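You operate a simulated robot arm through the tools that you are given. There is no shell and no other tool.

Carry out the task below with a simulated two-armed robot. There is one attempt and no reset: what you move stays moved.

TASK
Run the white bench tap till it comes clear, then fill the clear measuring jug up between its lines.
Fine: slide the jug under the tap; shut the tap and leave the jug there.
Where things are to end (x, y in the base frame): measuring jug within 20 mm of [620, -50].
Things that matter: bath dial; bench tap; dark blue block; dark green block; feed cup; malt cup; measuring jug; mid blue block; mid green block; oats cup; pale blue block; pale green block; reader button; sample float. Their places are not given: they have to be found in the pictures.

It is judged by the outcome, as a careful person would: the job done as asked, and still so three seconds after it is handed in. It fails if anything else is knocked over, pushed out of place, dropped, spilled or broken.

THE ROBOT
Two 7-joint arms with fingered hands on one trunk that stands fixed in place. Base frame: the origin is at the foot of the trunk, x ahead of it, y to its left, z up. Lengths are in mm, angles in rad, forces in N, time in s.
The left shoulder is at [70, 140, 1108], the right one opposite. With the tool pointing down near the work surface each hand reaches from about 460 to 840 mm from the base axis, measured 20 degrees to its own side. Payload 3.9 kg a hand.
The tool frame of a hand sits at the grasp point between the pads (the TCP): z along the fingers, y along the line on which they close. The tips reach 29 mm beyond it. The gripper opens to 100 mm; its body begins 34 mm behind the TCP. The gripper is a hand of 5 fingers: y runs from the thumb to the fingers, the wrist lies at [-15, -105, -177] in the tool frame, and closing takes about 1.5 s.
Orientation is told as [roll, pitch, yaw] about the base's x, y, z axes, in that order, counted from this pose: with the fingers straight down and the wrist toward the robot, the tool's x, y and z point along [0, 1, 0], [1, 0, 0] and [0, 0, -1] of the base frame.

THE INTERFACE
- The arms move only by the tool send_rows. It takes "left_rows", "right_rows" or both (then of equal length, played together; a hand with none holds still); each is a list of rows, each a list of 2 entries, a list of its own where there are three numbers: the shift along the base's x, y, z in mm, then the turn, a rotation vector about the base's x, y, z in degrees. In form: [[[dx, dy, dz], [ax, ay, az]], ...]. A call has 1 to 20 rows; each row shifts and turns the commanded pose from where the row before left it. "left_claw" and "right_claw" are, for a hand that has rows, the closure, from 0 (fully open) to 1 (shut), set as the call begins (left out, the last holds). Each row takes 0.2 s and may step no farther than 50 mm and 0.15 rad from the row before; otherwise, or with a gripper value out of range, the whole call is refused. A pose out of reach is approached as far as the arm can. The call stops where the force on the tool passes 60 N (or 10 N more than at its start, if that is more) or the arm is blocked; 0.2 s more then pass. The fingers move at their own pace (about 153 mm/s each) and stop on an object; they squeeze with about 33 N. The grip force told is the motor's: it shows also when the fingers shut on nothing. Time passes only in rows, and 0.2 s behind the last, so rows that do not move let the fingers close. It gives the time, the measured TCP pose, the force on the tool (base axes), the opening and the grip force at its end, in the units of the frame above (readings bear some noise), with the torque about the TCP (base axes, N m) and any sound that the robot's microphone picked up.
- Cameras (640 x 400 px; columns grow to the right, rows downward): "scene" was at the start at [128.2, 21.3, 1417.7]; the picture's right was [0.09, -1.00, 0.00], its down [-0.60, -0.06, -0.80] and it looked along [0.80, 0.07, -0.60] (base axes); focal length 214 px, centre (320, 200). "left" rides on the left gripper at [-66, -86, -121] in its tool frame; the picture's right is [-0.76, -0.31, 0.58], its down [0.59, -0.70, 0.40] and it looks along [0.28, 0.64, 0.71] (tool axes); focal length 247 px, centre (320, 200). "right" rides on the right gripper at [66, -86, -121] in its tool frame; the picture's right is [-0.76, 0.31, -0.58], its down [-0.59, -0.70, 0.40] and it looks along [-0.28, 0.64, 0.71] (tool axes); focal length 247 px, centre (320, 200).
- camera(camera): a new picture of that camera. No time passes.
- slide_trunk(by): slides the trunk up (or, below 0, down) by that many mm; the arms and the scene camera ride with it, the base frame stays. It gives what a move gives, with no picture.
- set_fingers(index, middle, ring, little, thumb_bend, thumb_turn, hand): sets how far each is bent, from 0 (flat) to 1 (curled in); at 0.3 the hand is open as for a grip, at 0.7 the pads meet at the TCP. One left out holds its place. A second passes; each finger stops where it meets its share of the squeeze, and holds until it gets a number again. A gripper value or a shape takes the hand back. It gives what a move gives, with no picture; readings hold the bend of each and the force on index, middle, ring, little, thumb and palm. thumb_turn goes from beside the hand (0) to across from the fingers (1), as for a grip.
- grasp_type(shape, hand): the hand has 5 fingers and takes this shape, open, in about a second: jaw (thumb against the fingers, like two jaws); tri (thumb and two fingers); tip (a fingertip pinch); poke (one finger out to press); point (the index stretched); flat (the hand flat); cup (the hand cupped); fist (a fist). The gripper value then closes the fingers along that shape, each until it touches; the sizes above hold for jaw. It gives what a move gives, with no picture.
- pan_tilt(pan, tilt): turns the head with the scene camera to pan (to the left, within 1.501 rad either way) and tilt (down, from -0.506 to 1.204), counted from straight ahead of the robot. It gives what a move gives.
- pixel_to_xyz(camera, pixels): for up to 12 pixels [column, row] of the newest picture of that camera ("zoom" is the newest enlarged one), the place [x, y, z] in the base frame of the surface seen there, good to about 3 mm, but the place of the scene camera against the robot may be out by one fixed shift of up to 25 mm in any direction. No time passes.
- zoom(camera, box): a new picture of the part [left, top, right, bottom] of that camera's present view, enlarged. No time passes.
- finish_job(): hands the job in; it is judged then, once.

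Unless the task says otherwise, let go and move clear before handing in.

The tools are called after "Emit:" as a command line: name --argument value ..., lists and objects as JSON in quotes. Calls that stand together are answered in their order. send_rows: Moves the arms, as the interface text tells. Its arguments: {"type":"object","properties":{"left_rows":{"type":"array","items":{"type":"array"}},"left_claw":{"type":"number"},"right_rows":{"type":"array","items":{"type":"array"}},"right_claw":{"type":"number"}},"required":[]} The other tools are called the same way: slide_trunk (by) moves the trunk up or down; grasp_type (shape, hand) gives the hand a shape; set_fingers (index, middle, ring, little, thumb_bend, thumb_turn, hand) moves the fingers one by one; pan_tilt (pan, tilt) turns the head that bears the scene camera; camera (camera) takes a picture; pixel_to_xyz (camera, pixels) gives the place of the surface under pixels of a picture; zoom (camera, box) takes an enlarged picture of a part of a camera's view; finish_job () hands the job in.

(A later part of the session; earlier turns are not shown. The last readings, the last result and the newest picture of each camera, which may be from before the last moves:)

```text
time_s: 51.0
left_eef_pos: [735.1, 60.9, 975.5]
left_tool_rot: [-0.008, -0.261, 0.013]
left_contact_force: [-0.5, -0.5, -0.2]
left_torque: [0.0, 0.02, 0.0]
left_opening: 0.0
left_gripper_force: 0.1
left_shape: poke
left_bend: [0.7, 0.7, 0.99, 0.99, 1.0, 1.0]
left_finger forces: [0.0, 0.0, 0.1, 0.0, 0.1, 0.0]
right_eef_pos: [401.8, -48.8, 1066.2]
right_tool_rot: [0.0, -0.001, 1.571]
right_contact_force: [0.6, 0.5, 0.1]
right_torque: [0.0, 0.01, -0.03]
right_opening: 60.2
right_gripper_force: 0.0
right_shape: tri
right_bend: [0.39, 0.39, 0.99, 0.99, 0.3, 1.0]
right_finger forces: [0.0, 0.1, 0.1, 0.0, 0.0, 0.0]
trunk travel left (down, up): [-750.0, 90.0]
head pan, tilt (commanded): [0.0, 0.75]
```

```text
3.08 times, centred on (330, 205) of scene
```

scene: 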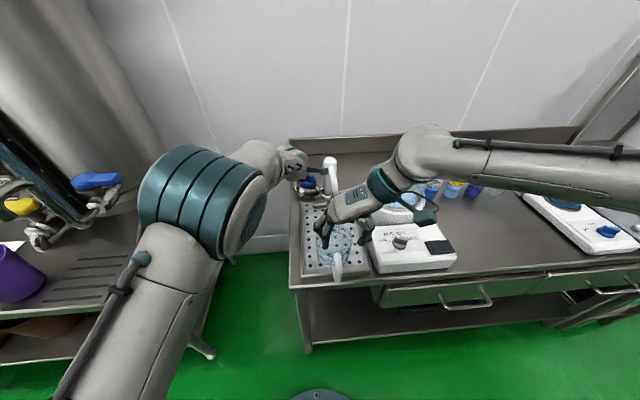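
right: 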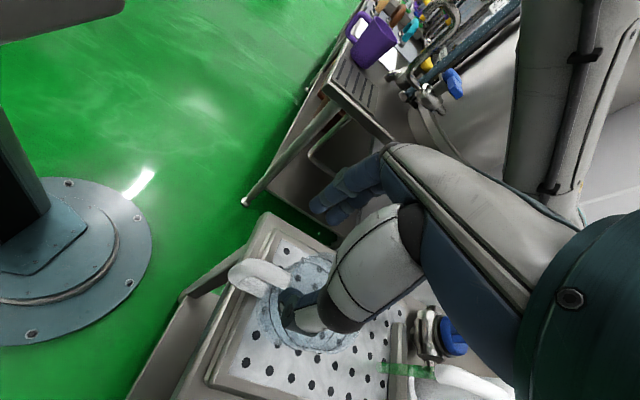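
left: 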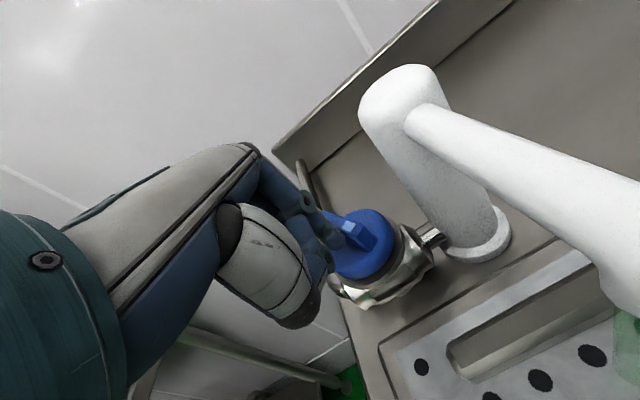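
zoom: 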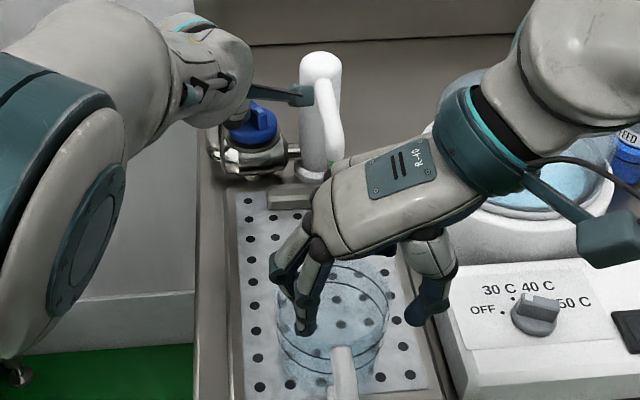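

The right camera sees the stream at about (405,370), still green. I'll wait 4 s more with everything still.

Emit:
send_rows --left_rows '[[[0, 0, 0], [0, 0, 0]], [[0, 0, 0], [0, 0, 0]], [[0, 0, 0], [0, 0, 0]], [[0, 0, 0], [0, 0, 0]], [[0, 0, 0], [0, 0, 0]], [[0, 0, 0], [0, 0, 0]], [[0, 0, 0], [0, 0, 0]], [[0, 0, 0], [0, 0, 0]], [[0, 0, 0], [0, 0, 0]], [[0, 0, 0], [0, 0, 0]], [[0, 0, 0], [0, 0, 0]], [[0, 0, 0], [0, 0, 0]], [[0, 0, 0], [0, 0, 0]], [[0, 0, 0], [0, 0, 0]], [[0, 0, 0], [0, 0, 0]], [[0, 0, 0], [0, 0, 0]], [[0, 0, 0], [0, 0, 0]], [[0, 0, 0], [0, 0, 0]], [[0, 0, 0], [0, 0, 0]], [[0, 0, 0], [0, 0, 0]]]'

Emit:
zoom --camera "right" --box '[220, 240, 460, 400]'

Emit:
zoom --camera "left" --box '[280, 40, 640, 280]'

```text
time_s: 55.2
left_eef_pos: [733.0, 60.2, 975.7]
left_tool_rot: [-0.009, -0.259, 0.013]
left_contact_force: [0.5, 0.0, -0.3]
left_torque: [0.02, 0.0, 0.01]
left_opening: 0.1
left_gripper_force: 0.0
left_shape: poke
left_bend: [0.7, 0.7, 0.99, 0.99, 1.0, 1.0]
left_finger forces: [0.0, 0.1, 0.0, 0.0, 0.1, 0.0]
right_eef_pos: [401.6, -49.3, 1066.1]
right_tool_rot: [0.0, 0.001, 1.57]
right_contact_force: [-0.1, -1.2, -1.1]
right_torque: [0.02, 0.0, -0.02]
right_opening: 60.2
right_gripper_force: 0.0
right_shape: tri
right_bend: [0.39, 0.39, 0.99, 0.99, 0.3, 1.0]
right_finger forces: [0.1, 0.0, 0.0, 0.0, 0.1, 0.1]
trunk travel left (down, up): [-750.0, 90.0]
head pan, tilt (commanded): [0.0, 0.75]
```

```text
2.50 times, centred on (340, 320) of right
```

zoom: 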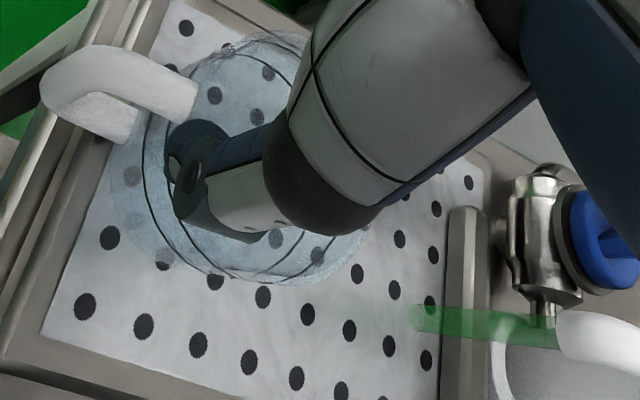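

```text
1.67 times, centred on (460, 160) of left
```

zoom: 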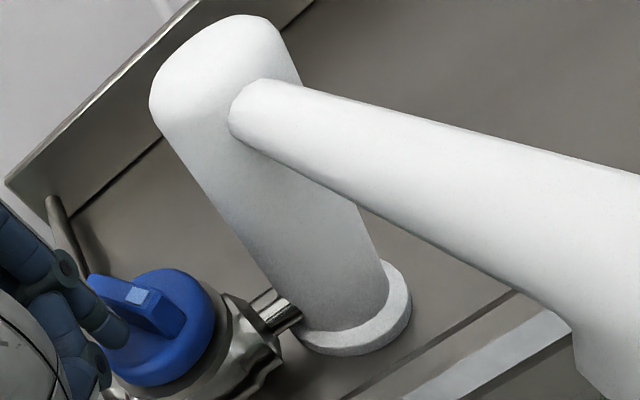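

The stream at zoomed (470,322) is still a translucent green. I'll wait another 4 s and compare the same view.

Emit:
send_rows --left_rows '[[[0, 0, 0], [0, 0, 0]], [[0, 0, 0], [0, 0, 0]], [[0, 0, 0], [0, 0, 0]], [[0, 0, 0], [0, 0, 0]], [[0, 0, 0], [0, 0, 0]], [[0, 0, 0], [0, 0, 0]], [[0, 0, 0], [0, 0, 0]], [[0, 0, 0], [0, 0, 0]], [[0, 0, 0], [0, 0, 0]], [[0, 0, 0], [0, 0, 0]], [[0, 0, 0], [0, 0, 0]], [[0, 0, 0], [0, 0, 0]], [[0, 0, 0], [0, 0, 0]], [[0, 0, 0], [0, 0, 0]], [[0, 0, 0], [0, 0, 0]], [[0, 0, 0], [0, 0, 0]], [[0, 0, 0], [0, 0, 0]], [[0, 0, 0], [0, 0, 0]], [[0, 0, 0], [0, 0, 0]], [[0, 0, 0], [0, 0, 0]]]'

Emit:
zoom --camera "right" --box '[220, 240, 460, 400]'

```text
time_s: 59.4
left_eef_pos: [734.7, 59.8, 974.4]
left_tool_rot: [-0.008, -0.261, 0.013]
left_contact_force: [-0.3, -0.8, 0.1]
left_torque: [0.02, 0.01, 0.04]
left_opening: 0.0
left_gripper_force: 0.0
left_shape: poke
left_bend: [0.7, 0.7, 0.99, 0.99, 1.0, 1.0]
left_finger forces: [0.0, 0.0, 0.0, 0.0, 0.0, 0.0]
right_eef_pos: [400.3, -48.5, 1065.6]
right_tool_rot: [-0.001, -0.001, 1.57]
right_contact_force: [-0.2, -0.3, -0.2]
right_torque: [0.0, -0.03, 0.01]
right_opening: 60.1
right_gripper_force: 0.2
right_shape: tri
right_bend: [0.39, 0.39, 0.99, 0.99, 0.3, 1.0]
right_finger forces: [0.0, 0.0, 0.0, 0.1, 0.0, 0.0]
trunk travel left (down, up): [-750.0, 90.0]
head pan, tilt (commanded): [0.0, 0.75]
```

```text
2.50 times, centred on (340, 320) of right
```

zoom: 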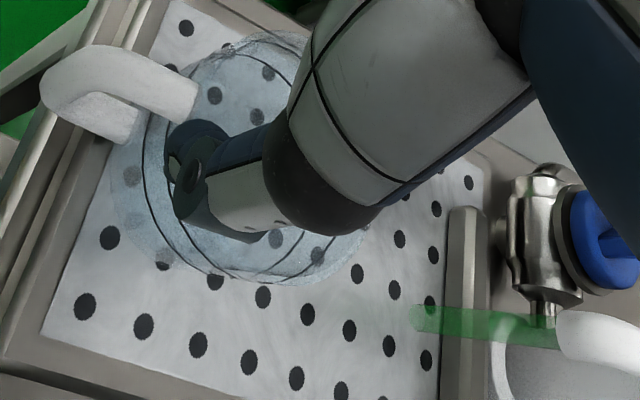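

No change yet after 23 s. I'll measure the bar's present angle to decide whether to open it further.

Emit:
zoom --camera "left" --box '[280, 160, 440, 280]'

Emit:
pixel_to_xyz --camera "zoom" --pixels '[[180, 150], [200, 155], [230, 165], [270, 180], [300, 185], [290, 210], [310, 180], [320, 195], [250, 190], [265, 270]]'

```text
3.33 times, centred on (360, 220) of left
```

zoom: 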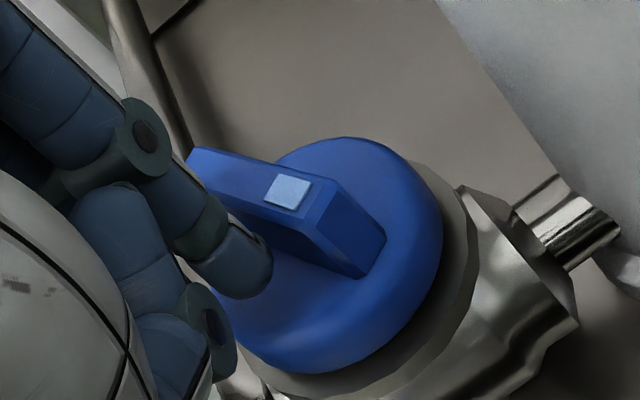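

```text
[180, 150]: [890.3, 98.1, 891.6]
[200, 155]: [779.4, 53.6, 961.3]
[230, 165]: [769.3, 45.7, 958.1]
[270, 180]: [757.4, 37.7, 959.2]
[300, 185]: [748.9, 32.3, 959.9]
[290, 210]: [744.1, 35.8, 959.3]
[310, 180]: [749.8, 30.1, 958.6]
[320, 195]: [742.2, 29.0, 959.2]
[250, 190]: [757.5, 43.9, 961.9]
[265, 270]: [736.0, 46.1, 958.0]
```

The bar is about 32° open, between (779, 54) and (742, 31). The hand's shortfall looks like a wrist joint limit, since yaw and roll drifted with almost no force. I'll turn the hand +8° in yaw to relieve it, then push the bar further open.

Emit:
send_rows --left_rows '[[[0, 0, 0], [0, 0, 4]], [[0, 0, 0], [0, 0, 4]], [[0, -3, 0], [0, 0, 0]], [[0, -4, 0], [0, 0, 0]], [[0, 0, 0], [0, 0, 0]]]'

Emit:
zoom --camera "left" --box '[280, 160, 440, 280]'

Emit:
zoom --camera "right" --box '[220, 240, 460, 400]'

```text
time_s: 60.6
left_eef_pos: [738.1, 63.1, 977.9]
left_tool_rot: [-0.024, -0.254, 0.172]
left_contact_force: [-0.3, 0.3, 0.2]
left_torque: [0.0, -0.02, 0.02]
left_opening: 0.0
left_gripper_force: 0.1
left_shape: poke
left_bend: [0.7, 0.7, 0.99, 0.99, 1.0, 1.0]
left_finger forces: [0.1, 0.0, 0.0, 0.0, 0.1, 0.0]
right_eef_pos: [401.3, -48.4, 1066.6]
right_tool_rot: [0.0, 0.001, 1.571]
right_contact_force: [-0.1, 0.5, 0.3]
right_torque: [0.04, 0.0, 0.03]
right_opening: 60.3
right_gripper_force: 0.2
right_shape: tri
right_bend: [0.39, 0.39, 0.99, 0.99, 0.3, 1.0]
right_finger forces: [0.0, 0.0, 0.0, 0.0, 0.0, 0.0]
trunk travel left (down, up): [-750.0, 90.0]
head pan, tilt (commanded): [0.0, 0.75]
```

```text
3.33 times, centred on (360, 220) of left
```

zoom: 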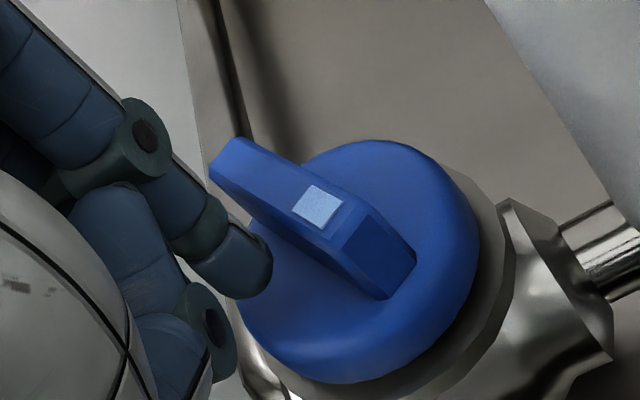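

```text
2.50 times, centred on (340, 320) of right
```

zoom: 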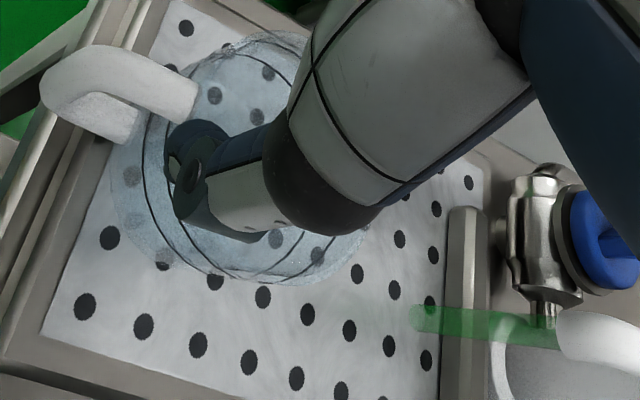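

Turning +yaw made the shortfall worse (y 63), so I'll go the other way, to about -10° yaw, and see if the hand can then reach further.

Emit:
send_rows --left_rows '[[[0, 4, 0], [0, 0, -6]], [[0, 0, 0], [0, 0, -6]], [[0, 0, 0], [0, 0, -6]], [[0, 0, 0], [0, 0, 0]]]'

Emit:
zoom --camera "left" --box '[280, 160, 440, 280]'

Emit:
camera --camera "scene"

```text
time_s: 61.6
left_eef_pos: [732.4, 53.3, 974.8]
left_tool_rot: [0.001, -0.263, -0.177]
left_contact_force: [-2.2, 4.3, 0.6]
left_torque: [0.04, 0.03, -0.04]
left_opening: 0.0
left_gripper_force: 0.0
left_shape: poke
left_bend: [0.7, 0.7, 0.99, 0.99, 1.0, 1.0]
left_finger forces: [4.4, 0.0, 0.0, 0.0, 0.0, 0.0]
right_eef_pos: [400.5, -47.8, 1066.1]
right_tool_rot: [0.001, -0.001, 1.571]
right_contact_force: [0.4, 0.1, -0.4]
right_torque: [-0.02, 0.0, -0.01]
right_opening: 60.2
right_gripper_force: 0.1
right_shape: tri
right_bend: [0.39, 0.39, 0.99, 0.99, 0.3, 1.0]
right_finger forces: [0.0, 0.0, 0.1, 0.0, 0.0, 0.1]
trunk travel left (down, up): [-750.0, 90.0]
head pan, tilt (commanded): [0.0, 0.75]
```

```text
3.33 times, centred on (360, 220) of left
```

zoom: 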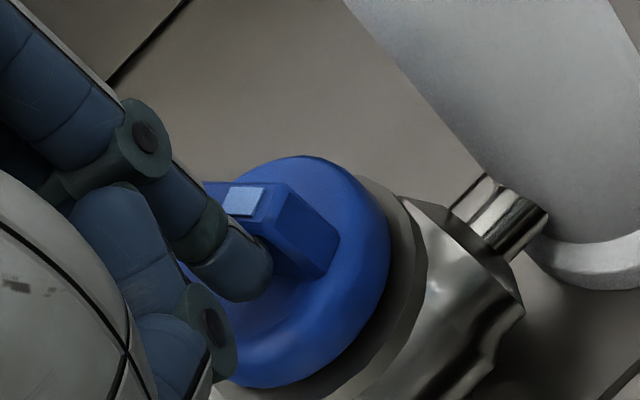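

```text
taken
```

scene: 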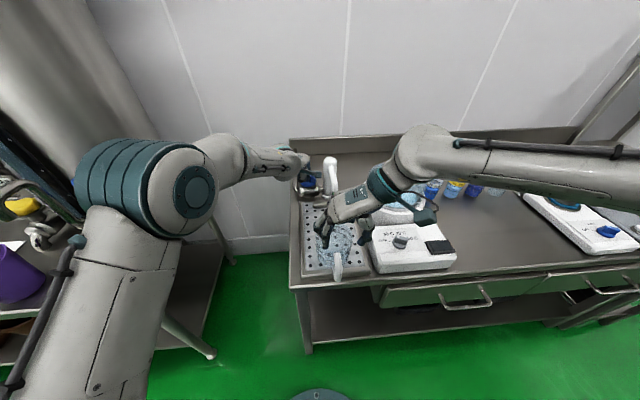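

With yaw at -10° the elbow swung back out and the hand reaches y 53 and presses the bar with 4 N. I'll keep pushing it further open.

Emit:
send_rows --left_rows '[[[0, -4, 0], [0, 0, 0]], [[1, -4, 0], [0, 0, 0]], [[1, -4, 0], [0, 0, 0]]]'

Emit:
zoom --camera "left" --box '[280, 160, 440, 280]'

Emit:
zoom --camera "right" --box '[220, 240, 460, 400]'

```text
time_s: 62.4
left_eef_pos: [736.5, 41.0, 973.6]
left_tool_rot: [-0.002, -0.26, -0.176]
left_contact_force: [-1.2, 0.4, 0.3]
left_torque: [-0.03, 0.02, -0.01]
left_opening: 0.2
left_gripper_force: 0.1
left_shape: poke
left_bend: [0.7, 0.7, 0.99, 0.99, 1.0, 1.0]
left_finger forces: [0.8, 0.0, 0.0, 0.0, 0.0, 0.0]
right_eef_pos: [400.6, -48.2, 1065.5]
right_tool_rot: [0.001, -0.001, 1.571]
right_contact_force: [0.3, 0.5, 0.2]
right_torque: [-0.02, -0.01, 0.01]
right_opening: 60.3
right_gripper_force: 0.0
right_shape: tri
right_bend: [0.39, 0.39, 0.99, 0.99, 0.3, 1.0]
right_finger forces: [0.1, 0.0, 0.0, 0.0, 0.0, 0.1]
trunk travel left (down, up): [-750.0, 90.0]
head pan, tilt (commanded): [0.0, 0.75]
```

```text
3.33 times, centred on (360, 220) of left
```

zoom: 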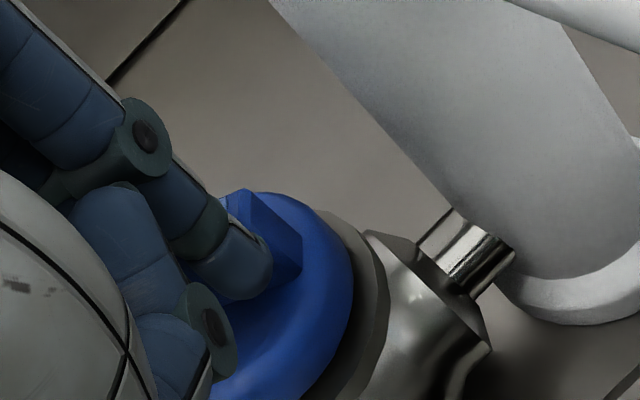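

```text
2.50 times, centred on (340, 320) of right
```

zoom: 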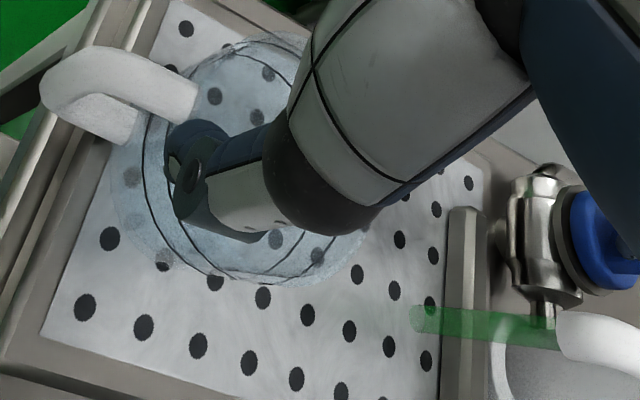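

The bar is now roughly 75° open and the stream looks a little fuller. I'll wait while it flushes.

Emit:
send_rows --left_rows '[[[0, 2, 0], [0, 0, 0]], [[0, 0, 0], [0, 0, 0]], [[0, 0, 0], [0, 0, 0]], [[0, 0, 0], [0, 0, 0]], [[0, 0, 0], [0, 0, 0]], [[0, 0, 0], [0, 0, 0]], [[0, 0, 0], [0, 0, 0]], [[0, 0, 0], [0, 0, 0]], [[0, 0, 0], [0, 0, 0]], [[0, 0, 0], [0, 0, 0]], [[0, 0, 0], [0, 0, 0]], [[0, 0, 0], [0, 0, 0]], [[0, 0, 0], [0, 0, 0]], [[0, 0, 0], [0, 0, 0]], [[0, 0, 0], [0, 0, 0]], [[0, 0, 0], [0, 0, 0]], [[0, 0, 0], [0, 0, 0]], [[0, 0, 0], [0, 0, 0]], [[0, 0, 0], [0, 0, 0]], [[0, 0, 0], [0, 0, 0]]]'

Emit:
zoom --camera "right" --box '[220, 240, 460, 400]'

```text
time_s: 66.6
left_eef_pos: [735.5, 42.4, 972.9]
left_tool_rot: [0.001, -0.259, -0.175]
left_contact_force: [0.6, 1.3, -0.4]
left_torque: [-0.01, 0.04, 0.0]
left_opening: 0.0
left_gripper_force: 0.0
left_shape: poke
left_bend: [0.7, 0.7, 0.99, 0.99, 1.0, 1.0]
left_finger forces: [0.0, 0.1, 0.0, 0.0, 0.1, 0.0]
right_eef_pos: [401.1, -47.8, 1065.5]
right_tool_rot: [0.0, -0.001, 1.571]
right_contact_force: [-0.3, 0.0, -0.1]
right_torque: [0.0, -0.02, 0.0]
right_opening: 60.1
right_gripper_force: 0.0
right_shape: tri
right_bend: [0.39, 0.39, 0.99, 0.99, 0.3, 1.0]
right_finger forces: [0.0, 0.1, 0.0, 0.0, 0.1, 0.0]
trunk travel left (down, up): [-750.0, 90.0]
head pan, tilt (commanded): [0.0, 0.75]
```

```text
2.50 times, centred on (340, 320) of right
```

zoom: 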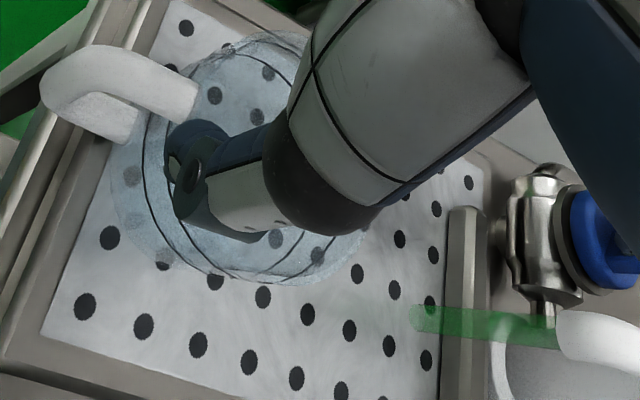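

Still green at 30 s. I'll keep it running another 8 s.

Emit:
send_rows --left_rows '[[[0, 0, 0], [0, 0, 0]], [[0, 0, 0], [0, 0, 0]], [[0, 0, 0], [0, 0, 0]], [[0, 0, 0], [0, 0, 0]], [[0, 0, 0], [0, 0, 0]], [[0, 0, 0], [0, 0, 0]], [[0, 0, 0], [0, 0, 0]], [[0, 0, 0], [0, 0, 0]], [[0, 0, 0], [0, 0, 0]], [[0, 0, 0], [0, 0, 0]], [[0, 0, 0], [0, 0, 0]], [[0, 0, 0], [0, 0, 0]], [[0, 0, 0], [0, 0, 0]], [[0, 0, 0], [0, 0, 0]], [[0, 0, 0], [0, 0, 0]], [[0, 0, 0], [0, 0, 0]], [[0, 0, 0], [0, 0, 0]], [[0, 0, 0], [0, 0, 0]], [[0, 0, 0], [0, 0, 0]], [[0, 0, 0], [0, 0, 0]]]'

Emit:
zoom --camera "right" --box '[220, 240, 460, 400]'

Emit:
send_rows --left_rows '[[[0, 0, 0], [0, 0, 0]], [[0, 0, 0], [0, 0, 0]], [[0, 0, 0], [0, 0, 0]], [[0, 0, 0], [0, 0, 0]], [[0, 0, 0], [0, 0, 0]], [[0, 0, 0], [0, 0, 0]], [[0, 0, 0], [0, 0, 0]], [[0, 0, 0], [0, 0, 0]], [[0, 0, 0], [0, 0, 0]], [[0, 0, 0], [0, 0, 0]], [[0, 0, 0], [0, 0, 0]], [[0, 0, 0], [0, 0, 0]], [[0, 0, 0], [0, 0, 0]], [[0, 0, 0], [0, 0, 0]], [[0, 0, 0], [0, 0, 0]], [[0, 0, 0], [0, 0, 0]], [[0, 0, 0], [0, 0, 0]], [[0, 0, 0], [0, 0, 0]], [[0, 0, 0], [0, 0, 0]], [[0, 0, 0], [0, 0, 0]]]'

Emit:
zoom --camera "right" --box '[220, 240, 460, 400]'

```text
time_s: 70.8
left_eef_pos: [735.2, 42.2, 972.9]
left_tool_rot: [0.001, -0.26, -0.174]
left_contact_force: [-0.3, 0.9, 0.9]
left_torque: [0.0, 0.0, -0.02]
left_opening: 0.0
left_gripper_force: 0.1
left_shape: poke
left_bend: [0.7, 0.7, 0.99, 0.99, 1.0, 1.0]
left_finger forces: [0.0, 0.0, 0.0, 0.0, 0.0, 0.0]
right_eef_pos: [400.9, -48.8, 1066.5]
right_tool_rot: [0.002, -0.001, 1.57]
right_contact_force: [-0.5, -0.6, -0.1]
right_torque: [-0.03, -0.03, -0.01]
right_opening: 60.4
right_gripper_force: 0.1
right_shape: tri
right_bend: [0.39, 0.39, 0.99, 0.99, 0.3, 1.0]
right_finger forces: [0.0, 0.0, 0.0, 0.0, 0.0, 0.1]
trunk travel left (down, up): [-750.0, 90.0]
head pan, tilt (commanded): [0.0, 0.75]
```

```text
2.50 times, centred on (340, 320) of right
```

zoom: 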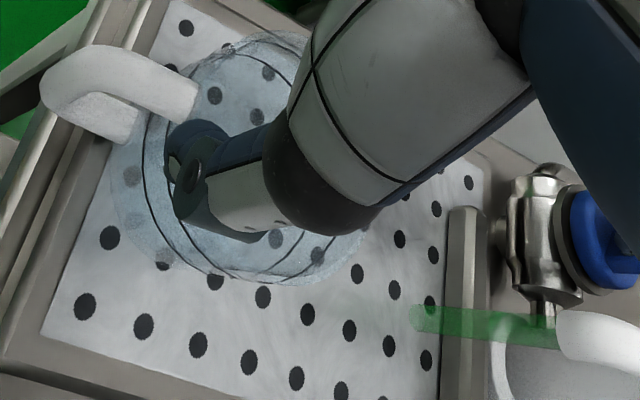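

```text
time_s: 75.0
left_eef_pos: [734.5, 42.5, 973.4]
left_tool_rot: [0.002, -0.262, -0.174]
left_contact_force: [-0.1, 1.2, 0.7]
left_torque: [-0.01, 0.0, 0.03]
left_opening: 0.0
left_gripper_force: 0.2
left_shape: poke
left_bend: [0.7, 0.7, 0.99, 0.99, 1.0, 1.0]
left_finger forces: [0.0, 0.0, 0.0, 0.0, 0.0, 0.1]
right_eef_pos: [401.0, -48.3, 1066.2]
right_tool_rot: [0.0, 0.0, 1.571]
right_contact_force: [-0.4, -0.6, -0.2]
right_torque: [-0.01, -0.03, 0.01]
right_opening: 60.1
right_gripper_force: 0.0
right_shape: tri
right_bend: [0.39, 0.39, 0.99, 0.99, 0.3, 1.0]
right_finger forces: [0.1, 0.0, 0.0, 0.0, 0.2, 0.0]
trunk travel left (down, up): [-750.0, 90.0]
head pan, tilt (commanded): [0.0, 0.75]
```

```text
2.50 times, centred on (340, 320) of right
```

zoom: 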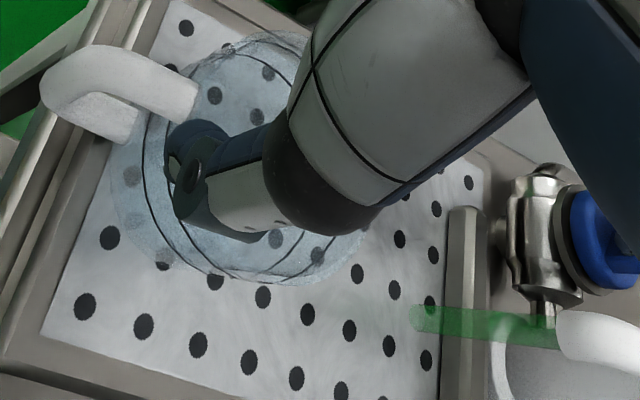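

Still green at 39 s. While it continues, I'll lower the right hand around the jug handle without touching it, checking as I go.

Emit:
send_rows --right_rows '[[[0, 4, -10], [0, 0, 0]], [[0, 0, -15], [0, 0, 0]], [[0, 0, -15], [0, 0, 0]], [[0, 0, -15], [0, 0, 0]], [[0, 0, -15], [0, 0, 0]], [[0, 0, -10], [0, 0, 0]], [[0, 0, 0], [0, 0, 0]]]'

Emit:
camera --camera "right"

Emit:
zoom --camera "scene" --box '[290, 150, 400, 300]'

```text
time_s: 76.6
left_eef_pos: [735.1, 42.0, 973.1]
left_tool_rot: [0.002, -0.26, -0.175]
left_contact_force: [0.3, 1.1, 0.9]
left_torque: [0.01, 0.0, -0.01]
left_opening: 0.0
left_gripper_force: 0.1
left_shape: poke
left_bend: [0.7, 0.7, 0.99, 0.99, 1.0, 1.0]
left_finger forces: [0.0, 0.1, 0.1, 0.0, 0.1, 0.0]
right_eef_pos: [400.3, -43.1, 984.5]
right_tool_rot: [0.0, 0.0, 1.571]
right_contact_force: [0.5, 0.1, 0.0]
right_torque: [-0.01, -0.01, 0.02]
right_opening: 60.2
right_gripper_force: 0.1
right_shape: tri
right_bend: [0.39, 0.39, 0.99, 0.99, 0.3, 1.0]
right_finger forces: [0.0, 0.0, 0.1, 0.0, 0.0, 0.0]
trunk travel left (down, up): [-750.0, 90.0]
head pan, tilt (commanded): [0.0, 0.75]
```

```text
taken
```

right: 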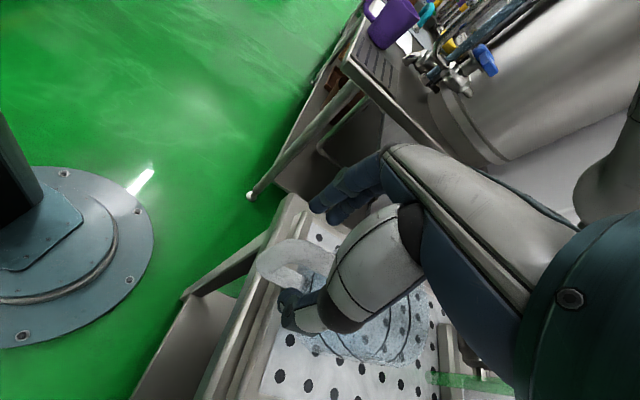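

```text
2.67 times, centred on (345, 225) of scene
```

zoom: 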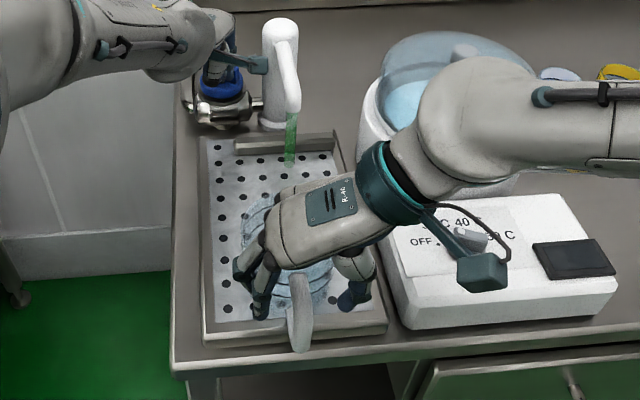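

The hand straddles the handle from above: fingers on the left, thumb on the right. I'll check the fingertip and handle positions from the right camera before lowering more.

Emit:
zoom --camera "right" --box '[240, 180, 440, 360]'

Emit:
pixel_to_xyz --camera "right" --pixels '[[285, 298], [290, 320], [288, 312], [318, 205], [332, 218], [345, 200], [262, 262], [285, 245], [300, 243], [272, 282], [300, 265], [360, 355]]'

```text
2.22 times, centred on (340, 270) of right
```

zoom: 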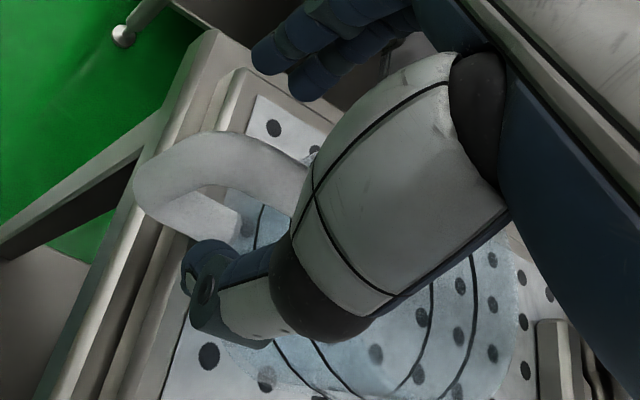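

```text
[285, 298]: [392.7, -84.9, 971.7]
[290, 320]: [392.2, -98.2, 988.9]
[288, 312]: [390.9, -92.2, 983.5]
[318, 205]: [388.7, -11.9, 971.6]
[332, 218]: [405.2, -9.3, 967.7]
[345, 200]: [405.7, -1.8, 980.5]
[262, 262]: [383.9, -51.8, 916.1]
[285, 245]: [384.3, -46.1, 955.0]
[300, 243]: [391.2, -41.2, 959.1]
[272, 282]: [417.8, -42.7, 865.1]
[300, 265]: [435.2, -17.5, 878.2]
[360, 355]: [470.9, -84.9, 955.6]
```

Thumb tip is at y ≈ -87 and fingertips at y ≈ -12, centred on the handle at y ≈ -46, so alignment is good. I'll lower 38 mm more, still open.

Emit:
send_rows --right_rows '[[[0, -2, -10], [0, 0, 0]], [[0, 0, -10], [0, 0, 0]], [[0, 0, -10], [0, 0, 0]], [[0, 0, -8], [0, 0, 0]], [[0, 0, 0], [0, 0, 0]]]'

Emit:
zoom --camera "right" --box '[240, 180, 540, 400]'

Emit:
zoom --camera "scene" --box '[290, 150, 400, 300]'

```text
time_s: 77.8
left_eef_pos: [733.9, 44.7, 974.5]
left_tool_rot: [0.0, -0.262, -0.174]
left_contact_force: [0.1, -0.1, -0.6]
left_torque: [0.0, 0.01, -0.02]
left_opening: 0.0
left_gripper_force: 0.0
left_shape: poke
left_bend: [0.7, 0.7, 0.99, 0.99, 1.0, 1.0]
left_finger forces: [0.0, 0.1, 0.0, 0.0, 0.1, 0.0]
right_eef_pos: [399.3, -45.1, 949.2]
right_tool_rot: [-0.002, -0.002, 1.573]
right_contact_force: [-3.7, 4.9, 22.3]
right_torque: [0.02, -0.7, 0.19]
right_opening: 60.1
right_gripper_force: 0.0
right_shape: tri
right_bend: [0.39, 0.39, 1.0, 0.99, 0.3, 1.0]
right_finger forces: [0.0, 0.1, 24.4, 0.0, 0.0, 0.0]
trunk travel left (down, up): [-750.0, 90.0]
head pan, tilt (commanded): [0.0, 0.75]
```

```text
1.82 times, centred on (390, 290) of right
```

zoom: 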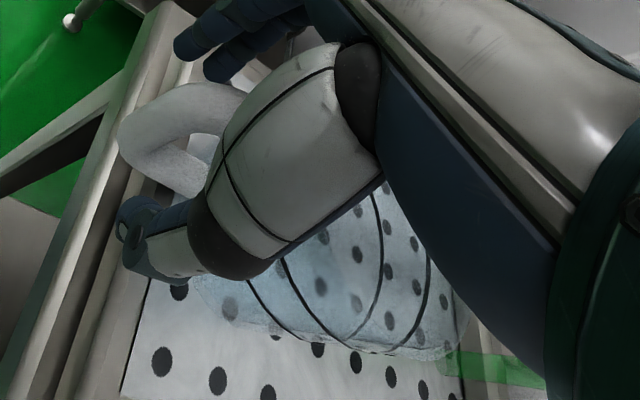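

```text
2.67 times, centred on (345, 225) of scene
```

zoom: 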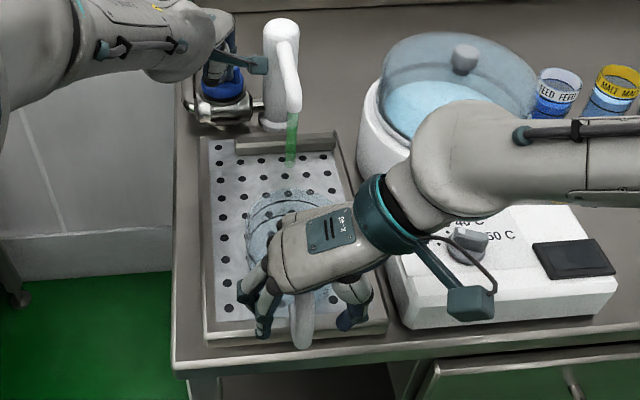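

The curled ring finger is pressing on the jug rim with 24 N, so I'll raise the hand at once by 12 mm.

Emit:
send_rows --right_rows '[[[0, 0, 6], [0, 0, 0]], [[0, 0, 6], [0, 0, 0]], [[0, 0, 0], [0, 0, 0]]]'

Emit:
zoom --camera "right" --box '[240, 180, 540, 400]'

Emit:
zoom --camera "scene" --box '[290, 150, 400, 300]'

```text
time_s: 78.6
left_eef_pos: [735.0, 41.9, 973.6]
left_tool_rot: [-0.001, -0.261, -0.173]
left_contact_force: [-0.3, 0.3, -0.8]
left_torque: [-0.01, 0.0, -0.01]
left_opening: 0.0
left_gripper_force: 0.1
left_shape: poke
left_bend: [0.7, 0.7, 0.99, 0.99, 1.0, 1.0]
left_finger forces: [0.0, 0.1, 0.0, 0.0, 0.0, 0.0]
right_eef_pos: [399.6, -47.4, 957.6]
right_tool_rot: [0.002, 0.0, 1.571]
right_contact_force: [0.4, 0.3, 0.0]
right_torque: [-0.02, 0.06, -0.01]
right_opening: 60.3
right_gripper_force: 0.1
right_shape: tri
right_bend: [0.39, 0.39, 0.99, 0.99, 0.3, 1.0]
right_finger forces: [0.0, 0.0, 0.0, 0.1, 0.0, 0.1]
trunk travel left (down, up): [-750.0, 90.0]
head pan, tilt (commanded): [0.0, 0.75]
```

```text
1.82 times, centred on (390, 290) of right
```

zoom: 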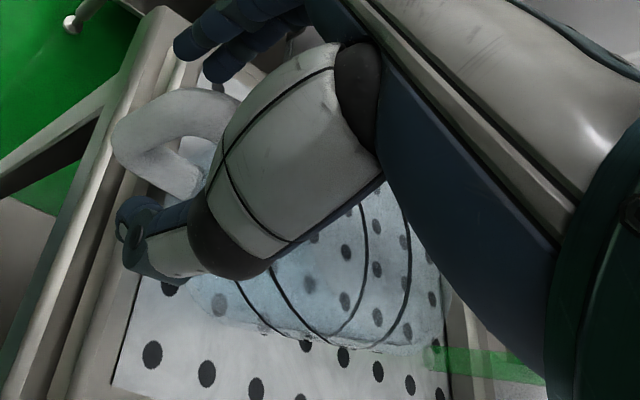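

```text
2.67 times, centred on (345, 225) of scene
```

zoom: 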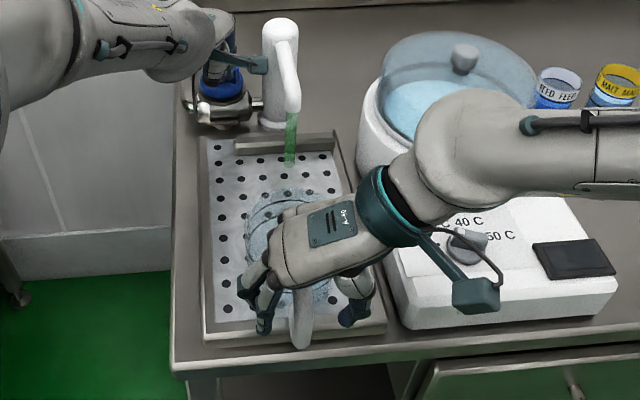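

The ring finger is clear again (0 N) and the jug still stands upright. The stream at zoomed (485,362) is still green, so I'll wait on.

Emit:
send_rows --left_rows '[[[0, 0, 0], [0, 0, 0]], [[0, 0, 0], [0, 0, 0]], [[0, 0, 0], [0, 0, 0]], [[0, 0, 0], [0, 0, 0]], [[0, 0, 0], [0, 0, 0]], [[0, 0, 0], [0, 0, 0]], [[0, 0, 0], [0, 0, 0]], [[0, 0, 0], [0, 0, 0]], [[0, 0, 0], [0, 0, 0]], [[0, 0, 0], [0, 0, 0]], [[0, 0, 0], [0, 0, 0]], [[0, 0, 0], [0, 0, 0]], [[0, 0, 0], [0, 0, 0]], [[0, 0, 0], [0, 0, 0]], [[0, 0, 0], [0, 0, 0]], [[0, 0, 0], [0, 0, 0]], [[0, 0, 0], [0, 0, 0]], [[0, 0, 0], [0, 0, 0]], [[0, 0, 0], [0, 0, 0]], [[0, 0, 0], [0, 0, 0]]]'

Emit:
zoom --camera "scene" --box '[300, 150, 360, 220]'

Emit:
send_rows --left_rows '[[[0, 0, 0], [0, 0, 0]], [[0, 0, 0], [0, 0, 0]], [[0, 0, 0], [0, 0, 0]], [[0, 0, 0], [0, 0, 0]], [[0, 0, 0], [0, 0, 0]], [[0, 0, 0], [0, 0, 0]], [[0, 0, 0], [0, 0, 0]], [[0, 0, 0], [0, 0, 0]], [[0, 0, 0], [0, 0, 0]], [[0, 0, 0], [0, 0, 0]], [[0, 0, 0], [0, 0, 0]], [[0, 0, 0], [0, 0, 0]], [[0, 0, 0], [0, 0, 0]], [[0, 0, 0], [0, 0, 0]], [[0, 0, 0], [0, 0, 0]], [[0, 0, 0], [0, 0, 0]], [[0, 0, 0], [0, 0, 0]], [[0, 0, 0], [0, 0, 0]], [[0, 0, 0], [0, 0, 0]], [[0, 0, 0], [0, 0, 0]]]'

Emit:
zoom --camera "scene" --box '[300, 150, 360, 220]'

```text
time_s: 82.8
left_eef_pos: [735.2, 42.1, 973.7]
left_tool_rot: [0.003, -0.26, -0.174]
left_contact_force: [-0.1, 0.1, 1.1]
left_torque: [0.01, -0.03, -0.01]
left_opening: 0.2
left_gripper_force: 0.2
left_shape: poke
left_bend: [0.7, 0.7, 0.99, 0.99, 1.0, 1.0]
left_finger forces: [0.0, 0.0, 0.0, 0.0, 0.0, 0.0]
right_eef_pos: [399.4, -46.6, 957.4]
right_tool_rot: [0.0, 0.0, 1.57]
right_contact_force: [0.7, 0.0, 0.2]
right_torque: [-0.04, -0.01, 0.01]
right_opening: 60.5
right_gripper_force: 0.1
right_shape: tri
right_bend: [0.39, 0.39, 0.99, 0.99, 0.3, 1.0]
right_finger forces: [0.1, 0.0, 0.1, 0.0, 0.0, 0.0]
trunk travel left (down, up): [-750.0, 90.0]
head pan, tilt (commanded): [0.0, 0.75]
```

```text
5.71 times, centred on (330, 185) of scene
```

zoom: 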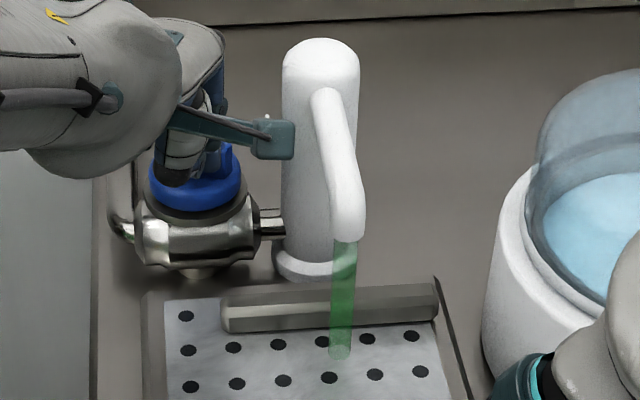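

```text
time_s: 87.0
left_eef_pos: [736.2, 42.6, 973.3]
left_tool_rot: [0.0, -0.261, -0.174]
left_contact_force: [-0.2, 1.1, -0.1]
left_torque: [0.0, -0.01, 0.03]
left_opening: 0.0
left_gripper_force: 0.0
left_shape: poke
left_bend: [0.7, 0.7, 0.99, 0.99, 1.0, 1.0]
left_finger forces: [0.0, 0.0, 0.0, 0.1, 0.0, 0.0]
right_eef_pos: [399.1, -46.5, 957.9]
right_tool_rot: [-0.001, -0.001, 1.57]
right_contact_force: [-0.2, 0.2, 0.1]
right_torque: [-0.01, 0.03, 0.0]
right_opening: 60.2
right_gripper_force: 0.0
right_shape: tri
right_bend: [0.39, 0.39, 0.99, 0.99, 0.3, 1.0]
right_finger forces: [0.1, 0.0, 0.0, 0.0, 0.0, 0.1]
trunk travel left (down, up): [-750.0, 90.0]
head pan, tilt (commanded): [0.0, 0.75]
```

```text
5.71 times, centred on (330, 185) of scene
```

zoom: 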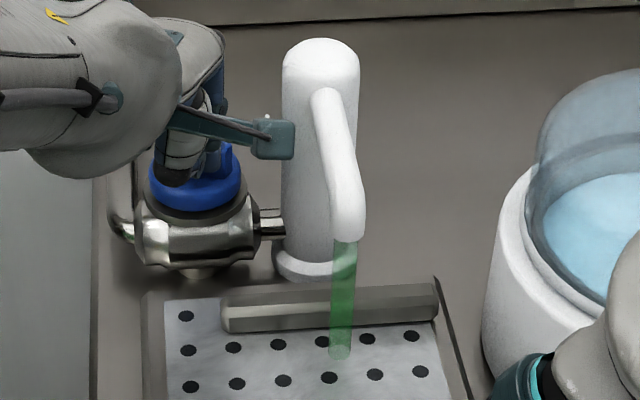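

The stream stays green after 51 s at about 75° open. I'll push the bar a little past that in small steps to see whether the tap opens further or meets its stop.

Emit:
send_rows --left_rows '[[[1, -3, 0], [0, 0, 0]], [[2, -3, 0], [0, 0, 0]], [[2, -2, 0], [0, 0, 0]]]'

Emit:
zoom --camera "left" --box '[280, 160, 440, 280]'

Emit:
zoom --camera "scene" --box '[300, 150, 360, 220]'

```text
time_s: 87.8
left_eef_pos: [738.7, 34.3, 973.6]
left_tool_rot: [-0.002, -0.263, -0.175]
left_contact_force: [-4.3, 1.5, 0.5]
left_torque: [0.05, 0.03, 0.04]
left_opening: 0.2
left_gripper_force: 0.1
left_shape: poke
left_bend: [0.7, 0.7, 0.99, 0.99, 1.0, 1.0]
left_finger forces: [0.2, 4.1, 0.0, 0.0, 0.1, 0.0]
right_eef_pos: [398.8, -46.5, 958.8]
right_tool_rot: [0.0, 0.001, 1.57]
right_contact_force: [-0.4, 0.7, 0.1]
right_torque: [-0.03, -0.01, 0.03]
right_opening: 60.1
right_gripper_force: 0.0
right_shape: tri
right_bend: [0.39, 0.39, 0.99, 0.99, 0.3, 1.0]
right_finger forces: [0.0, 0.0, 0.1, 0.1, 0.0, 0.1]
trunk travel left (down, up): [-750.0, 90.0]
head pan, tilt (commanded): [0.0, 0.75]
```

```text
3.33 times, centred on (360, 220) of left
```

zoom: 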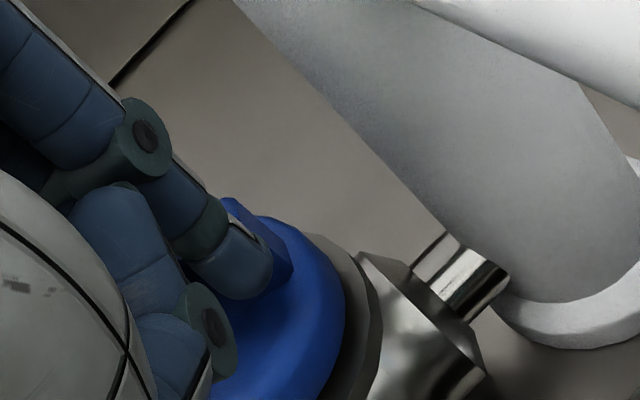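

```text
5.71 times, centred on (330, 185) of scene
```

zoom: 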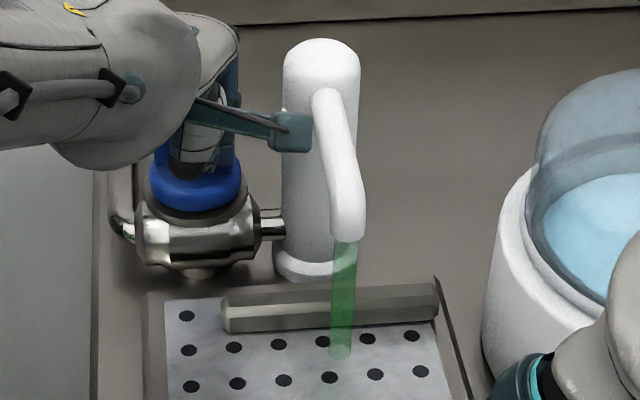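

The bar is now close to 90°, with the middle finger touching its other half, so this looks like full opening. I'll back off slightly and let it run.

Emit:
send_rows --left_rows '[[[-5, 0, 0], [0, 0, 0]], [[-5, 3, 0], [0, 0, 0]], [[0, 0, 0], [0, 0, 0]], [[0, 0, 0], [0, 0, 0]], [[0, 0, 0], [0, 0, 0]], [[0, 0, 0], [0, 0, 0]], [[0, 0, 0], [0, 0, 0]], [[0, 0, 0], [0, 0, 0]], [[0, 0, 0], [0, 0, 0]], [[0, 0, 0], [0, 0, 0]], [[0, 0, 0], [0, 0, 0]], [[0, 0, 0], [0, 0, 0]], [[0, 0, 0], [0, 0, 0]], [[0, 0, 0], [0, 0, 0]], [[0, 0, 0], [0, 0, 0]], [[0, 0, 0], [0, 0, 0]], [[0, 0, 0], [0, 0, 0]], [[0, 0, 0], [0, 0, 0]], [[0, 0, 0], [0, 0, 0]], [[0, 0, 0], [0, 0, 0]]]'

Emit:
zoom --camera "scene" --box '[300, 150, 360, 220]'

Emit:
zoom --camera "left" --box '[280, 160, 440, 280]'

```text
time_s: 92.0
left_eef_pos: [729.1, 37.1, 973.9]
left_tool_rot: [0.0, -0.26, -0.174]
left_contact_force: [0.0, -0.1, 0.1]
left_torque: [-0.01, 0.0, 0.04]
left_opening: 0.0
left_gripper_force: 0.0
left_shape: poke
left_bend: [0.7, 0.7, 0.99, 0.99, 1.0, 1.0]
left_finger forces: [0.0, 0.0, 0.0, 0.0, 0.0, 0.1]
right_eef_pos: [399.7, -47.6, 957.3]
right_tool_rot: [0.001, 0.0, 1.571]
right_contact_force: [0.6, 0.9, 0.6]
right_torque: [0.01, 0.02, 0.01]
right_opening: 60.3
right_gripper_force: 0.0
right_shape: tri
right_bend: [0.39, 0.39, 0.99, 0.99, 0.3, 1.0]
right_finger forces: [0.0, 0.1, 0.0, 0.0, 0.0, 0.0]
trunk travel left (down, up): [-750.0, 90.0]
head pan, tilt (commanded): [0.0, 0.75]
```

```text
5.71 times, centred on (330, 185) of scene
```

zoom: 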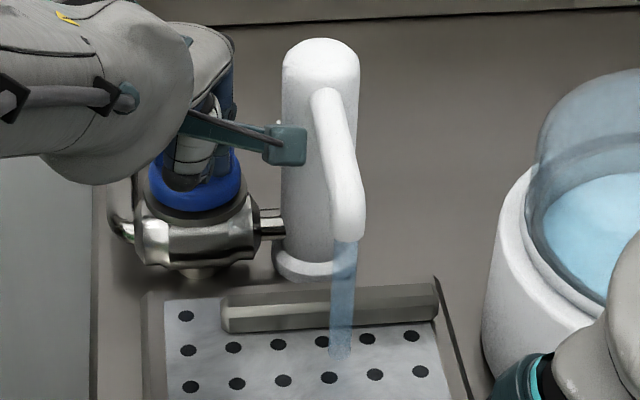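

```text
3.33 times, centred on (360, 220) of left
```

zoom: 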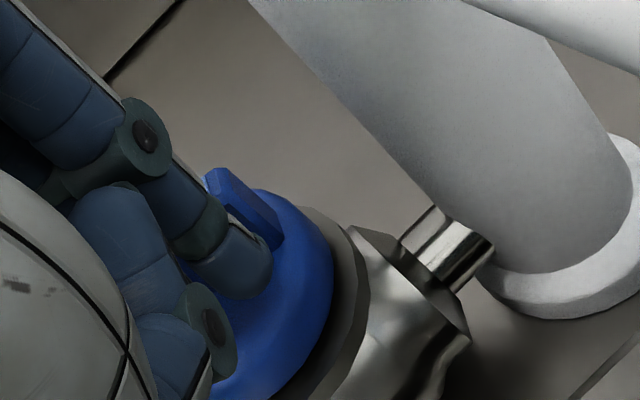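

The stream at zoomed (342,290) has turned from green to clear blue. I'll now shut the tap while I move the jug: first I'll shift the finger along to the near side of the bar's left end.

Emit:
send_rows --left_rows '[[[-4, 5, 0], [0, 0, 0]], [[0, 10, 0], [0, 0, 0]], [[0, 10, 0], [0, 0, 0]], [[0, 10, 0], [0, 0, 0]], [[0, 0, 0], [0, 0, 0]]]'

Emit:
zoom --camera "left" --box '[280, 160, 440, 280]'

Emit:
pixel_to_xyz --camera "zoom" --pixels '[[265, 270], [250, 290], [235, 255], [290, 200], [310, 200], [330, 220], [350, 240], [300, 230], [320, 180], [280, 180]]'

```text
time_s: 93.2
left_eef_pos: [726.9, 70.8, 973.7]
left_tool_rot: [0.0, -0.259, -0.175]
left_contact_force: [-0.3, -0.5, 0.9]
left_torque: [0.03, 0.0, -0.02]
left_opening: 0.1
left_gripper_force: 0.0
left_shape: poke
left_bend: [0.7, 0.7, 0.99, 0.99, 1.0, 1.0]
left_finger forces: [0.1, 0.1, 0.0, 0.0, 0.0, 0.0]
right_eef_pos: [400.4, -46.5, 957.9]
right_tool_rot: [0.002, 0.0, 1.571]
right_contact_force: [-0.5, 0.4, 0.4]
right_torque: [0.05, 0.0, 0.01]
right_opening: 60.6
right_gripper_force: 0.0
right_shape: tri
right_bend: [0.39, 0.39, 0.99, 0.99, 0.3, 1.0]
right_finger forces: [0.1, 0.1, 0.1, 0.0, 0.1, 0.1]
trunk travel left (down, up): [-750.0, 90.0]
head pan, tilt (commanded): [0.0, 0.75]
```

```text
3.33 times, centred on (360, 220) of left
```

zoom: 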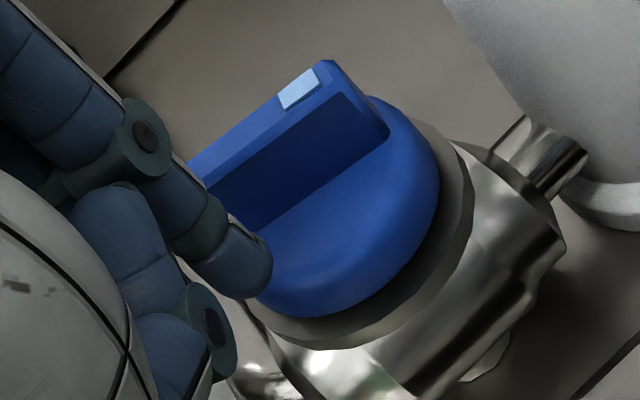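

```text
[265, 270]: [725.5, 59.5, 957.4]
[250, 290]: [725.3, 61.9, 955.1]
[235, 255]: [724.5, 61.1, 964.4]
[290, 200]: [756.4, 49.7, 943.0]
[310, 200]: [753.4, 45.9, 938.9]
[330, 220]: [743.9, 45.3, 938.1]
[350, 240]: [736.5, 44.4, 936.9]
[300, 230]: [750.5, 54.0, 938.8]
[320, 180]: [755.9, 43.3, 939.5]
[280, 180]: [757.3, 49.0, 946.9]
```

The index is at the near side of the bar's left end, with the bar's face at x ≈ 757. I'll push +x to make contact, then follow the arc round.

Emit:
send_rows --left_rows '[[[5, 0, 0], [0, 0, 0]], [[5, 0, 0], [0, 0, 0]], [[4, 1, 0], [0, 0, 0]], [[4, 1, 0], [0, 0, 0]]]'

Emit:
zoom --camera "left" --box '[280, 160, 440, 280]'

```text
time_s: 94.2
left_eef_pos: [743.7, 75.9, 973.9]
left_tool_rot: [-0.002, -0.259, -0.176]
left_contact_force: [0.1, -0.2, 0.4]
left_torque: [-0.01, 0.0, -0.01]
left_opening: 0.0
left_gripper_force: 0.1
left_shape: poke
left_bend: [0.7, 0.7, 0.99, 0.99, 1.0, 1.0]
left_finger forces: [0.1, 0.0, 0.0, 0.0, 0.0, 0.0]
right_eef_pos: [398.7, -46.3, 958.6]
right_tool_rot: [-0.001, 0.0, 1.57]
right_contact_force: [0.1, -0.5, 0.9]
right_torque: [0.01, 0.03, 0.02]
right_opening: 60.0
right_gripper_force: 0.0
right_shape: tri
right_bend: [0.39, 0.39, 0.99, 0.99, 0.3, 1.0]
right_finger forces: [0.1, 0.0, 0.0, 0.0, 0.1, 0.0]
trunk travel left (down, up): [-750.0, 90.0]
head pan, tilt (commanded): [0.0, 0.75]
```

```text
3.33 times, centred on (360, 220) of left
```

zoom: 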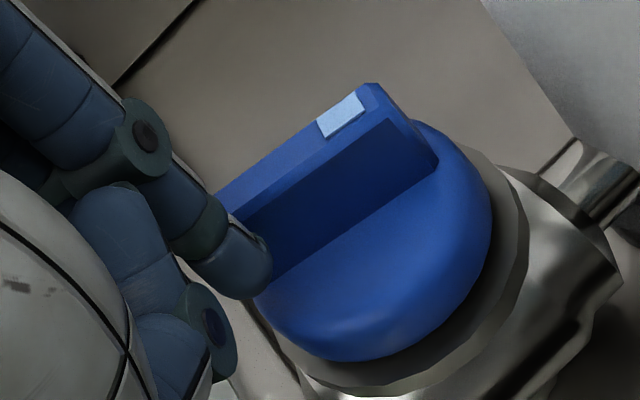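

No contact yet, and the index is near the very end of the bar. I'll shift it 5 mm inward and push on.

Emit:
send_rows --left_rows '[[[0, -5, 0], [0, 0, 0]], [[4, 0, 0], [0, 0, 0]], [[4, 0, 0], [0, 0, 0]]]'

Emit:
zoom --camera "left" --box '[280, 160, 440, 280]'

```text
time_s: 95.0
left_eef_pos: [751.1, 70.4, 974.4]
left_tool_rot: [0.002, -0.26, -0.175]
left_contact_force: [-3.2, 2.0, -0.1]
left_torque: [0.02, 0.07, -0.03]
left_opening: 0.0
left_gripper_force: 0.1
left_shape: poke
left_bend: [0.7, 0.7, 0.99, 0.99, 1.0, 1.0]
left_finger forces: [4.5, 0.1, 0.0, 0.0, 0.0, 0.0]
right_eef_pos: [399.4, -46.0, 958.6]
right_tool_rot: [-0.001, 0.0, 1.57]
right_contact_force: [-0.1, 0.7, 0.2]
right_torque: [-0.01, 0.04, -0.03]
right_opening: 60.0
right_gripper_force: 0.1
right_shape: tri
right_bend: [0.39, 0.39, 0.99, 0.99, 0.3, 1.0]
right_finger forces: [0.0, 0.0, 0.0, 0.0, 0.0, 0.0]
trunk travel left (down, up): [-750.0, 90.0]
head pan, tilt (commanded): [0.0, 0.75]
```

```text
3.33 times, centred on (360, 220) of left
```

zoom: 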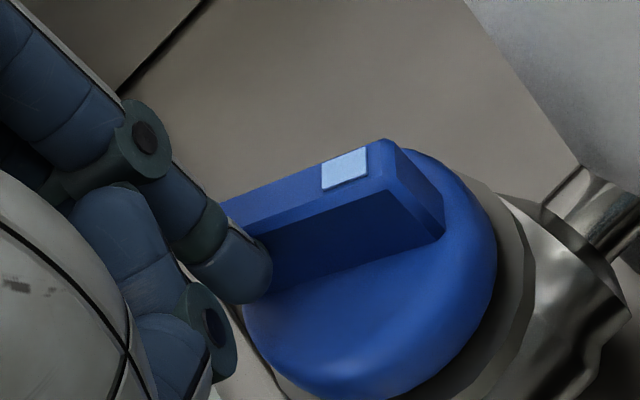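

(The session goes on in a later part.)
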